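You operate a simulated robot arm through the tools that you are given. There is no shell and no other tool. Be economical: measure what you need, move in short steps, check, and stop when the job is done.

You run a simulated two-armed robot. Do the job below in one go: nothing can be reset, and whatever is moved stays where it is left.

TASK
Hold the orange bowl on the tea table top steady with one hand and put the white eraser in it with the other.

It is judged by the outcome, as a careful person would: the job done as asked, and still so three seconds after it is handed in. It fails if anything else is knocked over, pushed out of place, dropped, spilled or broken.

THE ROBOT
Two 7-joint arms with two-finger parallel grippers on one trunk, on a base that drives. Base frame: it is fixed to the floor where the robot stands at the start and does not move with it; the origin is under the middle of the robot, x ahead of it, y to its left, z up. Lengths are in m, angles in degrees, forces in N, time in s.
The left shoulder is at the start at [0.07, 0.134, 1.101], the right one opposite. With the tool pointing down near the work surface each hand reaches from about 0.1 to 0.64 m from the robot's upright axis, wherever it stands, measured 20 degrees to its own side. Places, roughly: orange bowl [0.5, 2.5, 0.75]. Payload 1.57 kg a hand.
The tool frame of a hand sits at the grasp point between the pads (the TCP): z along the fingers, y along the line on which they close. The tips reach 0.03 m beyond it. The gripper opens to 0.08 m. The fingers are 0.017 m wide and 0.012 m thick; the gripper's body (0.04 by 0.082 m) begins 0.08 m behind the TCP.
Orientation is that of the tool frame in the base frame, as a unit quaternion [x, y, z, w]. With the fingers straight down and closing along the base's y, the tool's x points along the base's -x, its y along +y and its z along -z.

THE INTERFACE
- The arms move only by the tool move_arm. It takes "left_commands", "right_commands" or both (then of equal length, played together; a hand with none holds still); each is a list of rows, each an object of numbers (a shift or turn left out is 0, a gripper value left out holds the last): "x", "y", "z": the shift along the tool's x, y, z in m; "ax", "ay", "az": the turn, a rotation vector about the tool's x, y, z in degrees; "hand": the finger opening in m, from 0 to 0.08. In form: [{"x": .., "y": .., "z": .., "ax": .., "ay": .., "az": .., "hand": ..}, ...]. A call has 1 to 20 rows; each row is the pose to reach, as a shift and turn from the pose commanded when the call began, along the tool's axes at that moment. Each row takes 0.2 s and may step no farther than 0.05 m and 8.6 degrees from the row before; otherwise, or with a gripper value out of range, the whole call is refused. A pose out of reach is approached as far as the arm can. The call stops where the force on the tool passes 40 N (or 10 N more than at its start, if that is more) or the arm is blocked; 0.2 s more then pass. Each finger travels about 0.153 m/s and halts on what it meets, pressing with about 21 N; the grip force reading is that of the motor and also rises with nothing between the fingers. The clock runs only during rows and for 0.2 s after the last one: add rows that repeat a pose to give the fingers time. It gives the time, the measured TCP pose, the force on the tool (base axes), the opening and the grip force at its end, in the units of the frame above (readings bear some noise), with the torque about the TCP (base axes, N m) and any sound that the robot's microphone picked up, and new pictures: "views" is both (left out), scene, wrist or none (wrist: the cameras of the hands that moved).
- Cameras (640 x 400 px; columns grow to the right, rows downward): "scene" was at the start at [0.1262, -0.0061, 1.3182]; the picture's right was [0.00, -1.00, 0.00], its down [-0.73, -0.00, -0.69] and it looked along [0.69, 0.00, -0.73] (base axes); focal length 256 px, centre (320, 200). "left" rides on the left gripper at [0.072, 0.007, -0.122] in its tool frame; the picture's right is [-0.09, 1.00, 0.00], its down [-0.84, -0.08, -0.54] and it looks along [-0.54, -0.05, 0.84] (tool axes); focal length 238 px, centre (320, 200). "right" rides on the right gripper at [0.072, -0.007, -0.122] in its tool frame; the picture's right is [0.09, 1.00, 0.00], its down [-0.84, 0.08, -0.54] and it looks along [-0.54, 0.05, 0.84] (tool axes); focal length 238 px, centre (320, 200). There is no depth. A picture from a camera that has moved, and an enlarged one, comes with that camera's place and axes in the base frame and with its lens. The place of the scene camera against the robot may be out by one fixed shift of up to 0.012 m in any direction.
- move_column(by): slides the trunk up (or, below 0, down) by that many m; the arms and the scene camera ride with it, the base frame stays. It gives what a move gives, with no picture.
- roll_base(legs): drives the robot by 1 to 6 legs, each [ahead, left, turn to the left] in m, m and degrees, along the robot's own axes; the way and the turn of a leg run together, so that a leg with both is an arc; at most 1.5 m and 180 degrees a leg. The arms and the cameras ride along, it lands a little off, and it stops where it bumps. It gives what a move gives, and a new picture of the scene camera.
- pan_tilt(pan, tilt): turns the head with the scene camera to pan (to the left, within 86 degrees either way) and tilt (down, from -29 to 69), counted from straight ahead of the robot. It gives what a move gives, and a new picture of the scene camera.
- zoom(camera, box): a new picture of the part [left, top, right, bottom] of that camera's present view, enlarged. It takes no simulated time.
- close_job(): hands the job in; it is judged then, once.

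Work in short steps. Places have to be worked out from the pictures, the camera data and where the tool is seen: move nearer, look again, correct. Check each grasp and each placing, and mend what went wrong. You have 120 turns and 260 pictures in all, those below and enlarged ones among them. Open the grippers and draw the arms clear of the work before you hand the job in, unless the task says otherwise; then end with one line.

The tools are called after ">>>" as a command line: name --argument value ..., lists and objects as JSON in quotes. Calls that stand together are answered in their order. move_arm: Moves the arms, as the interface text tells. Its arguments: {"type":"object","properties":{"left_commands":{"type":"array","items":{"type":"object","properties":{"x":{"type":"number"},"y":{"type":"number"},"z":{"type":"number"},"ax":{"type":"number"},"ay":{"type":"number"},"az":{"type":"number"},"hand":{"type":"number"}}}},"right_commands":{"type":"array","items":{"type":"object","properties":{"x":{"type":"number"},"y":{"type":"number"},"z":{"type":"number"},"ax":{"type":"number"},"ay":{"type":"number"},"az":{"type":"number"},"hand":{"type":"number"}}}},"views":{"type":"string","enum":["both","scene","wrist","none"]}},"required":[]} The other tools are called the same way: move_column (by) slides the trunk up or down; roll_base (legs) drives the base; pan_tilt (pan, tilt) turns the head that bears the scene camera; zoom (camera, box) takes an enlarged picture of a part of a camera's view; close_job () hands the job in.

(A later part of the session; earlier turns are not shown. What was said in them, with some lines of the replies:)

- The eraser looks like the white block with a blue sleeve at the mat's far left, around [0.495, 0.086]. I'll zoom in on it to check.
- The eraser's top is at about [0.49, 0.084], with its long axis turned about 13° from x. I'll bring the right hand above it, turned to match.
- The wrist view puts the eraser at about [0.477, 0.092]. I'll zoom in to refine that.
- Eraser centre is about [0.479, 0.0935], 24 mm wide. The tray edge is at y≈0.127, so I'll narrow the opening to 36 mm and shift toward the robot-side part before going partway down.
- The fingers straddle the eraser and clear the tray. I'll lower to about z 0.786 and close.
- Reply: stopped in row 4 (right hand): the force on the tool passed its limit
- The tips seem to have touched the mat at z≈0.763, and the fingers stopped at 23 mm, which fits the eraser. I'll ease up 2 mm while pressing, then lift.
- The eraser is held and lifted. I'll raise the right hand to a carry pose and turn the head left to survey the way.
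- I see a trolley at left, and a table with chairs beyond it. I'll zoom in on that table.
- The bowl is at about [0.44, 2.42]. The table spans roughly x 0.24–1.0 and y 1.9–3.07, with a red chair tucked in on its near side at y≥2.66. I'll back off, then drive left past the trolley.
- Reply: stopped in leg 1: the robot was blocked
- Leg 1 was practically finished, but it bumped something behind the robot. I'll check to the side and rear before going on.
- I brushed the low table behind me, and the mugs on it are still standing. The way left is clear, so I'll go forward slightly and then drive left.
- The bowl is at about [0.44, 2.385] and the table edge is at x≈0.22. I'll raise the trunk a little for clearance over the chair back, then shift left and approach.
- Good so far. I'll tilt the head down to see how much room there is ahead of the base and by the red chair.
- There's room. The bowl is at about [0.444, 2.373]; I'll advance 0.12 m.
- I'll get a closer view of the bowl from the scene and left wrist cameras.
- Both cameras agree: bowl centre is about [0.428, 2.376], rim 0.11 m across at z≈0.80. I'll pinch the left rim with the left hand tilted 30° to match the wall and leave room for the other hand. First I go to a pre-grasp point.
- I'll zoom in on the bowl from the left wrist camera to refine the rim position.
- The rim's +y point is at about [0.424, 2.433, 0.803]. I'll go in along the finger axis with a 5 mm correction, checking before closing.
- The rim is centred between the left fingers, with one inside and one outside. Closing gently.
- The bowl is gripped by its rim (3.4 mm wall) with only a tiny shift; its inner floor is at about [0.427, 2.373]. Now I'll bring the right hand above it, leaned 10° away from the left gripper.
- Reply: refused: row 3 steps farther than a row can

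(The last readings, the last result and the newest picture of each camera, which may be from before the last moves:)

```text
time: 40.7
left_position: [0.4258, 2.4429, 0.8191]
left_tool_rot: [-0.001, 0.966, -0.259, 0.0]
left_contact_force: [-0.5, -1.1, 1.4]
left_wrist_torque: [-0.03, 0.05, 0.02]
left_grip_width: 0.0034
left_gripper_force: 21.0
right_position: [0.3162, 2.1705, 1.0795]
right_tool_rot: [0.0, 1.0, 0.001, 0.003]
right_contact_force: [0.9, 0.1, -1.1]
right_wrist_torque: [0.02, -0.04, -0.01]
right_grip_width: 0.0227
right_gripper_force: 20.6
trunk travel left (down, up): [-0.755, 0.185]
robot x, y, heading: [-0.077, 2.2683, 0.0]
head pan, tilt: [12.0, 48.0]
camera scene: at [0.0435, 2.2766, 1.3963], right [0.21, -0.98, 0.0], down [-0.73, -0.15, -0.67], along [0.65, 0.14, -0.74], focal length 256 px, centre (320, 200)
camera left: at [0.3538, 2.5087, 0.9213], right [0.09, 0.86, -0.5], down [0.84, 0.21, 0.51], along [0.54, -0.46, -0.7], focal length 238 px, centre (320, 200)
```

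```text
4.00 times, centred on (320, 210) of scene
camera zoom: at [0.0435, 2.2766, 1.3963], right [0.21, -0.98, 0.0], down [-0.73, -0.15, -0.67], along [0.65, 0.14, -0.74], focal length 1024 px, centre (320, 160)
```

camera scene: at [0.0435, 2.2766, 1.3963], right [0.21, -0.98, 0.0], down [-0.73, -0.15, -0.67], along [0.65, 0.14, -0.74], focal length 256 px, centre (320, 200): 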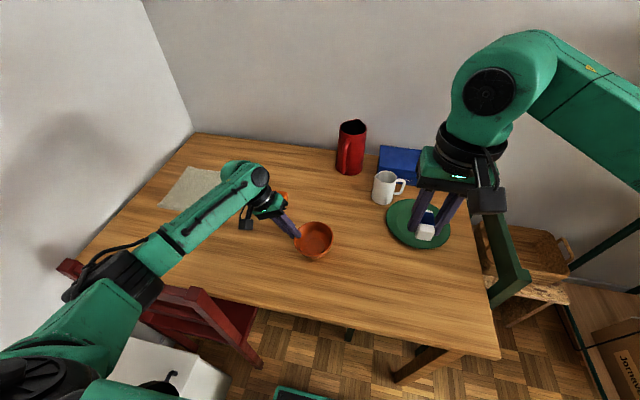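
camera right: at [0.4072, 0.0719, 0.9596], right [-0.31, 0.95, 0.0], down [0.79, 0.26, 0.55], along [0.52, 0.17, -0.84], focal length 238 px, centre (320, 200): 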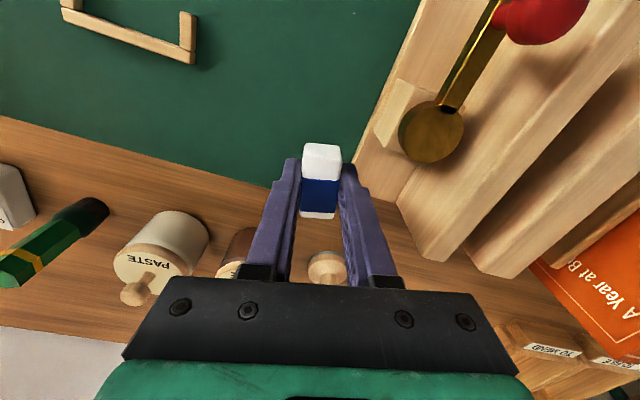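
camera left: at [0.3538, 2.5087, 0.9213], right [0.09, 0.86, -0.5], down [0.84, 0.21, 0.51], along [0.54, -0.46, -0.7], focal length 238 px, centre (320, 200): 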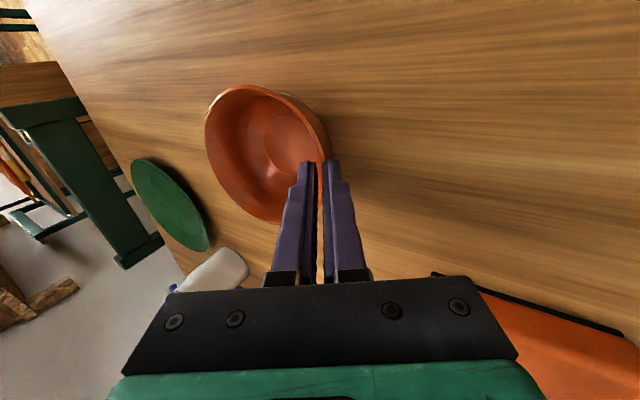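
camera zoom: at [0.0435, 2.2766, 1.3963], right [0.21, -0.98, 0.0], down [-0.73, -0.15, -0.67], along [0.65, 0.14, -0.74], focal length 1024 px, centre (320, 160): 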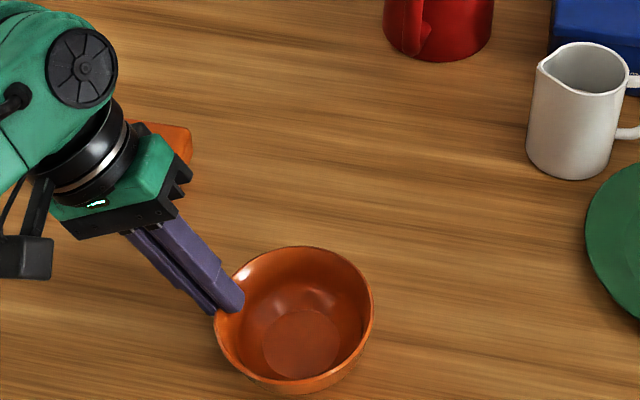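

The call was refused because one row stepped slightly too far. I'll repeat it with finer steps.

>>> move_arm --right_commands '[{"x": -0.015, "y": 0.027, "z": 0.02, "ax": -4}, {"x": -0.03, "y": 0.054, "z": 0.04, "ax": -8}, {"x": -0.045, "y": 0.082, "z": 0.06, "ax": -10}, {"x": -0.06, "y": 0.11, "z": 0.08, "ax": -10}, {"x": -0.075, "y": 0.138, "z": 0.105, "ax": -10}, {"x": -0.09, "y": 0.165, "z": 0.13, "ax": -10}, {"x": -0.1, "y": 0.185, "z": 0.16, "ax": -10}, {"x": -0.105, "y": 0.192, "z": 0.18, "ax": -10}, {"x": -0.105, "y": 0.192, "z": 0.18, "ax": -10}]'

>>> zoom --camera "scene" --box '[240, 160, 400, 260]'

```text
time: 42.7
left_position: [0.4253, 2.4422, 0.8192]
left_tool_rot: [-0.001, 0.966, -0.259, -0.001]
left_contact_force: [-0.9, 0.1, 1.3]
left_wrist_torque: [0.0, 0.12, -0.05]
left_grip_width: 0.0032
left_gripper_force: 20.5
right_position: [0.4213, 2.3651, 0.9005]
right_tool_rot: [0.001, 0.996, 0.088, 0.004]
right_contact_force: [0.3, -0.9, 0.3]
right_wrist_torque: [-0.01, 0.0, -0.01]
right_grip_width: 0.0228
right_gripper_force: 20.8
trunk travel left (down, up): [-0.755, 0.185]
robot x, y, heading: [-0.0856, 2.2672, -0.0]
head pan, tilt: [12.0, 48.0]
camera scene: at [0.0433, 2.2766, 1.3963], right [0.21, -0.98, 0.0], down [-0.73, -0.15, -0.67], along [0.65, 0.14, -0.74], focal length 256 px, centre (320, 200)
camera right: at [0.3476, 2.3382, 1.0175], right [-0.09, 0.98, 0.18], down [0.83, -0.02, 0.55], along [0.55, 0.2, -0.81], focal length 238 px, centre (320, 200)
```

scene: 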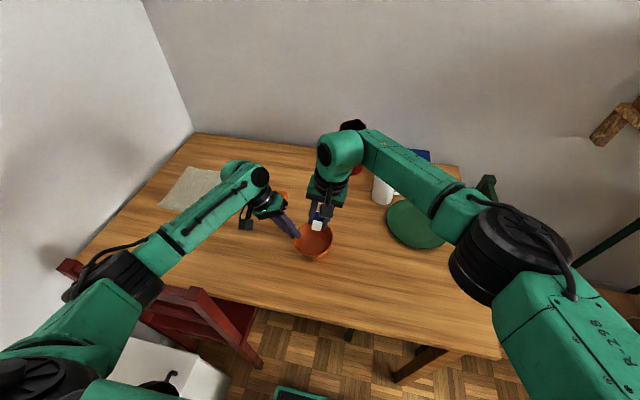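
right: 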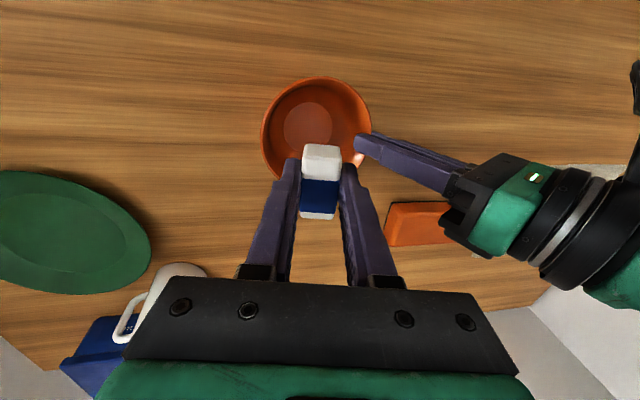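

```text
4.00 times, centred on (320, 210) of scene
camera zoom: at [0.0433, 2.2766, 1.3963], right [0.21, -0.98, 0.0], down [-0.73, -0.15, -0.67], along [0.65, 0.14, -0.74], focal length 1024 px, centre (320, 160)
```

zoom: 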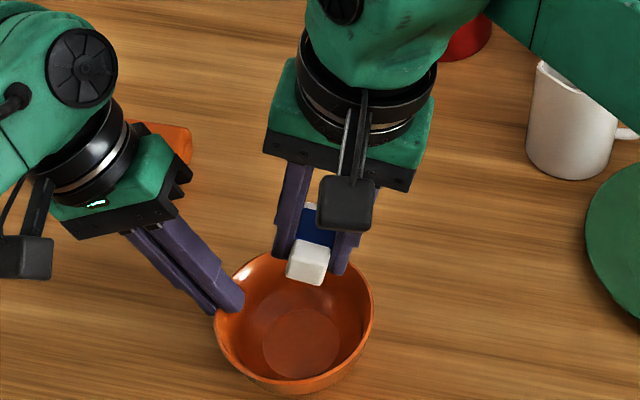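

The eraser is above the bowl centre and clear of the left fingers. I'll lower it straight down into the bowl.

>>> move_arm --right_commands '[{"x": 0.002, "y": -0.0043, "z": 0.0246}, {"x": 0.004, "y": -0.0087, "z": 0.0492}, {"x": 0.004, "y": -0.0122, "z": 0.069}, {"x": 0.004, "y": -0.0157, "z": 0.0887}, {"x": 0.004, "y": -0.0157, "z": 0.0887}]'

>>> zoom --camera "scene" --box '[240, 180, 368, 260]'

```text
time: 43.9
left_position: [0.4261, 2.4421, 0.8175]
left_tool_rot: [-0.001, 0.966, -0.259, 0.0]
left_contact_force: [0.2, -2.7, 1.7]
left_wrist_torque: [0.0, 0.04, 0.0]
left_grip_width: 0.0032
left_gripper_force: 20.9
right_position: [0.4193, 2.3649, 0.8104]
right_tool_rot: [0.0, 0.996, 0.09, 0.004]
right_contact_force: [-0.1, 2.3, 1.8]
right_wrist_torque: [0.05, -0.01, -0.04]
right_grip_width: 0.0229
right_gripper_force: 21.0
trunk travel left (down, up): [-0.755, 0.185]
robot x, y, heading: [-0.078, 2.2647, 0.1]
head pan, tilt: [12.0, 48.0]
camera scene: at [0.0433, 2.2765, 1.3964], right [0.21, -0.98, 0.0], down [-0.73, -0.15, -0.67], along [0.65, 0.14, -0.74], focal length 256 px, centre (320, 200)
camera right: at [0.3458, 2.3371, 0.9271], right [-0.09, 0.98, 0.18], down [0.83, -0.02, 0.55], along [0.55, 0.2, -0.81], focal length 238 px, centre (320, 200)
```

scene: 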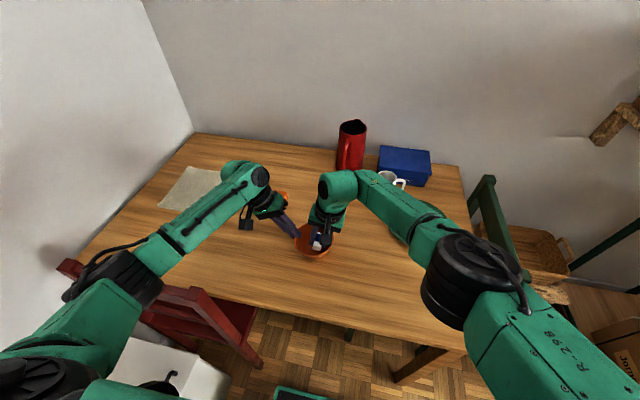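
right: 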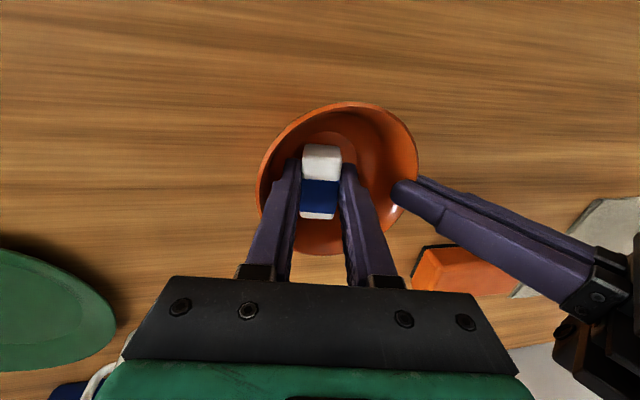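

```text
5.00 times, centred on (304, 220) of scene
camera zoom: at [0.0433, 2.2765, 1.3964], right [0.21, -0.98, 0.0], down [-0.73, -0.15, -0.67], along [0.65, 0.14, -0.74], focal length 1280 px, centre (400, 100)
```

zoom: 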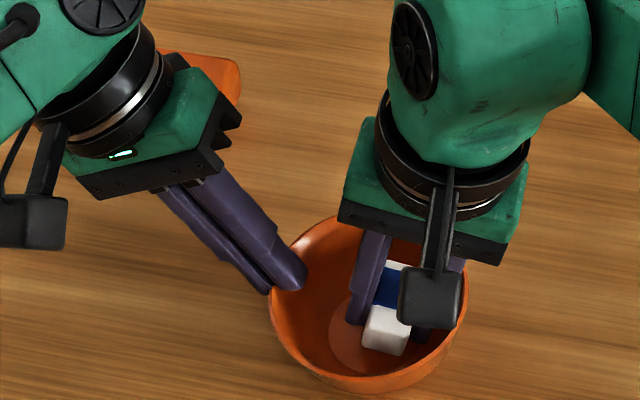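

The outer right finger is lightly touching the bowl wall. I'll shift 8 mm toward the bowl's middle and raise a touch, then open just enough to release.

>>> move_arm --right_commands '[{"y": 0.004, "z": -0.001}, {"y": 0.008, "z": -0.002}, {"y": 0.008, "z": -0.002}, {"y": 0.008, "z": -0.002, "hand": 0.029}, {"y": 0.008, "z": -0.002, "hand": 0.034}, {"y": 0.008, "z": -0.002, "hand": 0.034}]'

>>> zoom --camera "right" --box '[224, 90, 448, 230]'

```text
time: 45.3
left_position: [0.4254, 2.4435, 0.8189]
left_tool_rot: [-0.001, 0.966, -0.259, -0.001]
left_contact_force: [0.2, 0.6, 1.5]
left_wrist_torque: [-0.01, 0.0, 0.0]
left_grip_width: 0.0035
left_gripper_force: 21.4
right_position: [0.4199, 2.3711, 0.8145]
right_tool_rot: [0.001, 0.996, 0.089, 0.003]
right_contact_force: [0.3, 0.1, -0.5]
right_wrist_torque: [0.01, -0.03, -0.02]
right_grip_width: 0.034
right_gripper_force: 0.0
trunk travel left (down, up): [-0.755, 0.185]
robot x, y, heading: [-0.0788, 2.2652, 0.1]
head pan, tilt: [12.0, 48.0]
camera scene: at [0.0435, 2.2767, 1.3963], right [0.21, -0.98, 0.0], down [-0.73, -0.15, -0.67], along [0.65, 0.14, -0.74], focal length 256 px, centre (320, 200)
camera right: at [0.3463, 2.3445, 0.93], right [-0.09, 0.98, 0.18], down [0.83, -0.02, 0.55], along [0.55, 0.2, -0.81], focal length 238 px, centre (320, 200)
```

scene: 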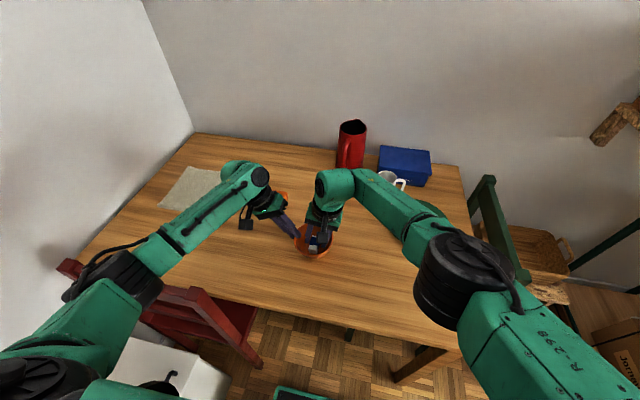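
right: 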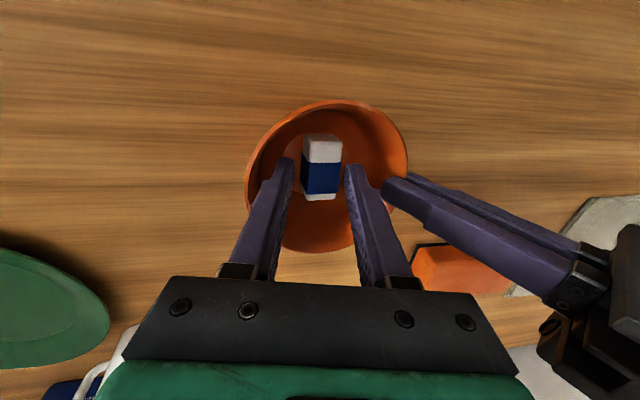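

```text
2.86 times, centred on (336, 160) of right
camera zoom: at [0.3463, 2.3445, 0.93], right [-0.09, 0.98, 0.18], down [0.83, -0.02, 0.55], along [0.55, 0.2, -0.81], focal length 681 px, centre (274, 314)
```

zoom: 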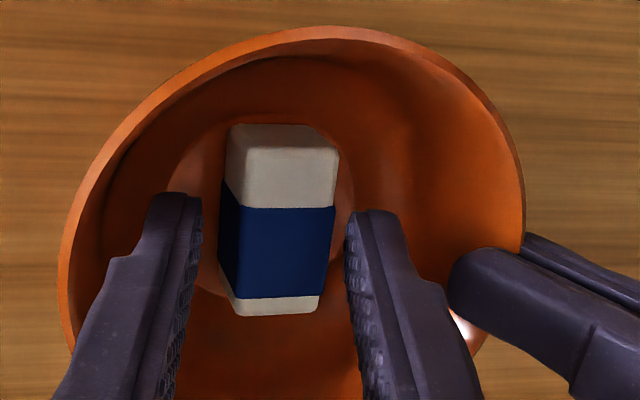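

The eraser is lying on the bowl's floor, free of the fingers. I'll withdraw the right hand straight up, then to the right.

>>> move_arm --right_commands '[{"y": 0.004, "z": -0.024}, {"y": 0.0085, "z": -0.049}, {"y": 0.012, "z": -0.085}, {"y": 0.01, "z": -0.13}, {"x": 0.01, "y": -0.025, "z": -0.16}, {"x": 0.025, "y": -0.065, "z": -0.18}, {"x": 0.04, "y": -0.105, "z": -0.2}, {"x": 0.06, "y": -0.145, "z": -0.21}, {"x": 0.06, "y": -0.145, "z": -0.21}]'

>>> zoom --camera "scene" --box '[240, 180, 368, 260]'

```text
time: 47.3
left_position: [0.4262, 2.4419, 0.8188]
left_tool_rot: [0.0, 0.966, -0.26, -0.001]
left_contact_force: [-0.7, -1.3, 1.2]
left_wrist_torque: [-0.07, 0.14, -0.02]
left_grip_width: 0.0036
left_gripper_force: 20.7
right_position: [0.3559, 2.1918, 0.993]
right_tool_rot: [-0.001, 0.996, 0.089, 0.004]
right_contact_force: [0.4, -0.6, 0.0]
right_wrist_torque: [-0.02, -0.03, -0.03]
right_grip_width: 0.034
right_gripper_force: 0.0
trunk travel left (down, up): [-0.755, 0.185]
robot x, y, heading: [-0.0804, 2.2677, 0.1]
head pan, tilt: [12.0, 48.0]
camera scene: at [0.0435, 2.2777, 1.3963], right [0.21, -0.98, 0.0], down [-0.73, -0.15, -0.67], along [0.65, 0.14, -0.74], focal length 256 px, centre (320, 200)
camera right: at [0.2833, 2.1658, 1.1106], right [-0.09, 0.98, 0.18], down [0.83, -0.02, 0.55], along [0.55, 0.2, -0.81], focal length 238 px, centre (320, 200)
```

scene: 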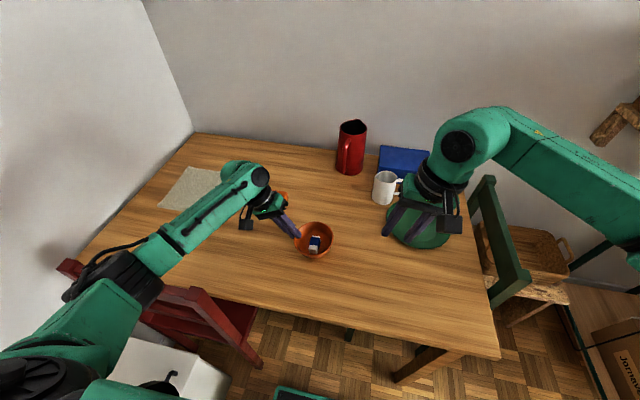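
right: 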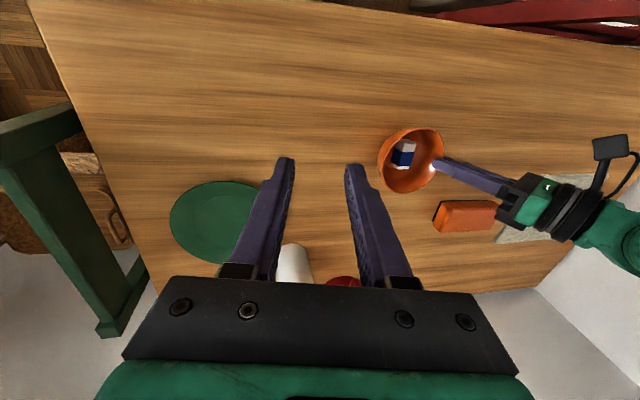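

```text
5.00 times, centred on (304, 220) of scene
camera zoom: at [0.0435, 2.2777, 1.3963], right [0.21, -0.98, 0.0], down [-0.73, -0.15, -0.67], along [0.65, 0.14, -0.74], focal length 1280 px, centre (400, 100)
```

zoom: 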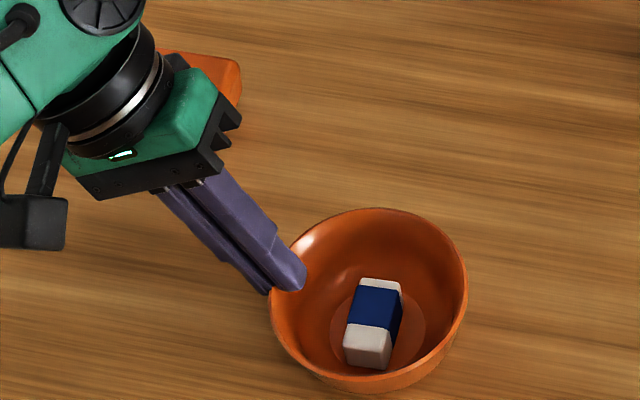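

The eraser sits in the bowl. I'll open the left fingers and back out along their axis.

>>> move_arm --left_commands '[{"hand": 0.01}, {"hand": 0.02}, {"hand": 0.034}, {"hand": 0.034}, {"z": -0.02, "hand": 0.034}, {"z": -0.05, "hand": 0.034}, {"z": -0.09, "hand": 0.034}, {"z": -0.13, "hand": 0.034}, {"z": -0.13, "hand": 0.034}]'

>>> zoom --camera "scene" --box '[240, 180, 368, 260]'

```text
time: 49.3
left_position: [0.427, 2.5098, 0.9311]
left_tool_rot: [-0.001, 0.966, -0.258, -0.001]
left_contact_force: [-0.1, -0.6, -0.1]
left_wrist_torque: [0.02, -0.01, -0.03]
left_grip_width: 0.0339
left_gripper_force: 0.1
right_position: [0.3568, 2.1917, 0.9939]
right_tool_rot: [0.001, 0.996, 0.089, 0.004]
right_contact_force: [-0.4, 0.3, 0.6]
right_wrist_torque: [0.0, -0.01, -0.01]
right_grip_width: 0.0339
right_gripper_force: 0.0
trunk travel left (down, up): [-0.755, 0.185]
robot x, y, heading: [-0.0813, 2.2696, 0.2]
head pan, tilt: [12.0, 48.0]
camera scene: at [0.0439, 2.2766, 1.3962], right [0.21, -0.98, 0.0], down [-0.73, -0.15, -0.67], along [0.65, 0.14, -0.74], focal length 256 px, centre (320, 200)
camera left: at [0.3556, 2.5757, 1.0333], right [0.09, 0.86, -0.5], down [0.84, 0.21, 0.51], along [0.54, -0.46, -0.7], focal length 238 px, centre (320, 200)
```

scene: 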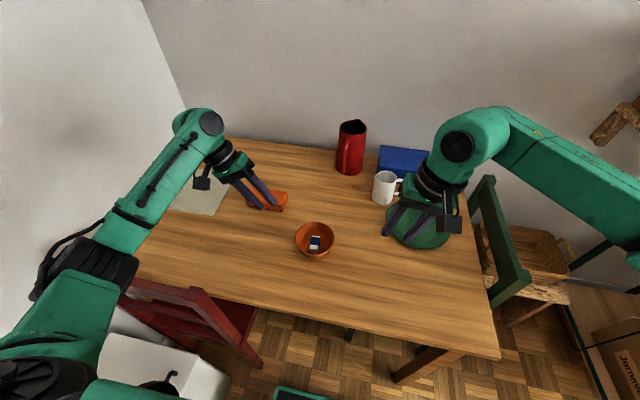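
left: 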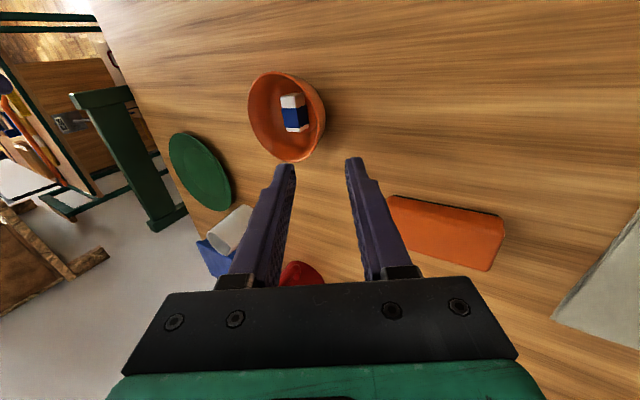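

```text
5.00 times, centred on (304, 220) of scene
camera zoom: at [0.0439, 2.2766, 1.3962], right [0.21, -0.98, 0.0], down [-0.73, -0.15, -0.67], along [0.65, 0.14, -0.74], focal length 1280 px, centre (400, 100)
```

zoom: 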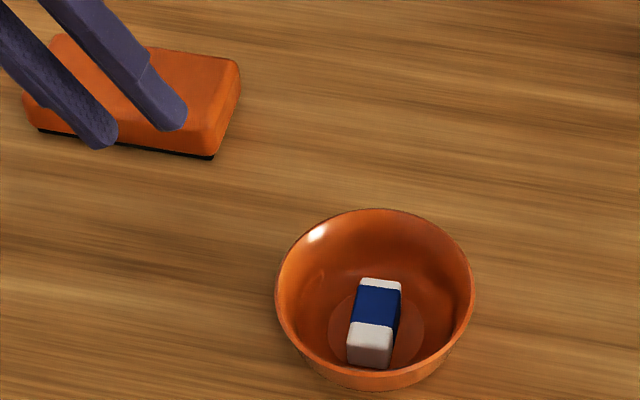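

The bowl stands upright where it was, with the eraser in it. I'll open both grippers fully and raise the left hand clear.

>>> move_arm --left_commands '[{"z": -0.03, "hand": 0.05}, {"z": -0.07, "hand": 0.08}, {"z": -0.07, "hand": 0.08}]' --right_commands '[{"z": -0.02, "hand": 0.05}, {"z": -0.04, "hand": 0.08}, {"z": -0.04, "hand": 0.08}]' --views "scene"

```text
time: 50.1
left_position: [0.4265, 2.5447, 0.9921]
left_tool_rot: [-0.001, 0.966, -0.259, -0.001]
left_contact_force: [-0.2, 0.3, -0.7]
left_wrist_torque: [0.03, 0.03, -0.01]
left_grip_width: 0.0799
left_gripper_force: 0.0
right_position: [0.3559, 2.186, 1.0333]
right_tool_rot: [0.0, 0.996, 0.088, 0.003]
right_contact_force: [-1.2, 0.0, 0.0]
right_wrist_torque: [-0.03, -0.02, -0.04]
right_grip_width: 0.0801
right_gripper_force: 0.1
trunk travel left (down, up): [-0.755, 0.185]
robot x, y, heading: [-0.0778, 2.2692, -0.2]
head pan, tilt: [12.0, 48.0]
camera scene: at [0.0442, 2.2766, 1.3962], right [0.21, -0.98, 0.0], down [-0.73, -0.15, -0.67], along [0.65, 0.14, -0.74], focal length 256 px, centre (320, 200)
```

scene: 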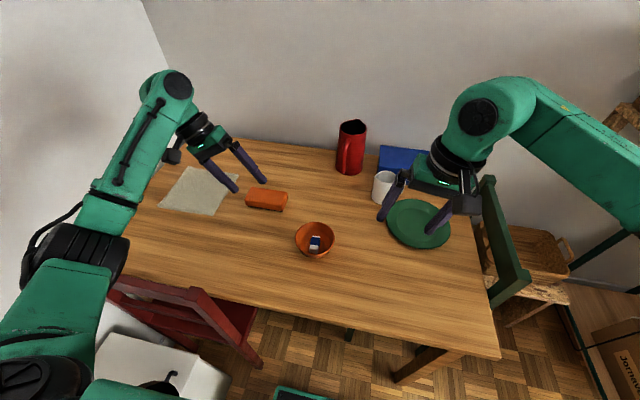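

The eraser is in the bowl, both grippers are open and clear, and nothing on the tea table is disturbed. Handing it in.

>>> close_job

```text
The job is handed in.
```

The white eraser is in the orange bowl on the tea table: the left hand held the bowl steady by its rim while the right hand put the eraser in. While backing away from the desk, the robot bumped the low table behind it; the mugs on it were still standing, but I had no earlier view to tell whether the table itself moved.
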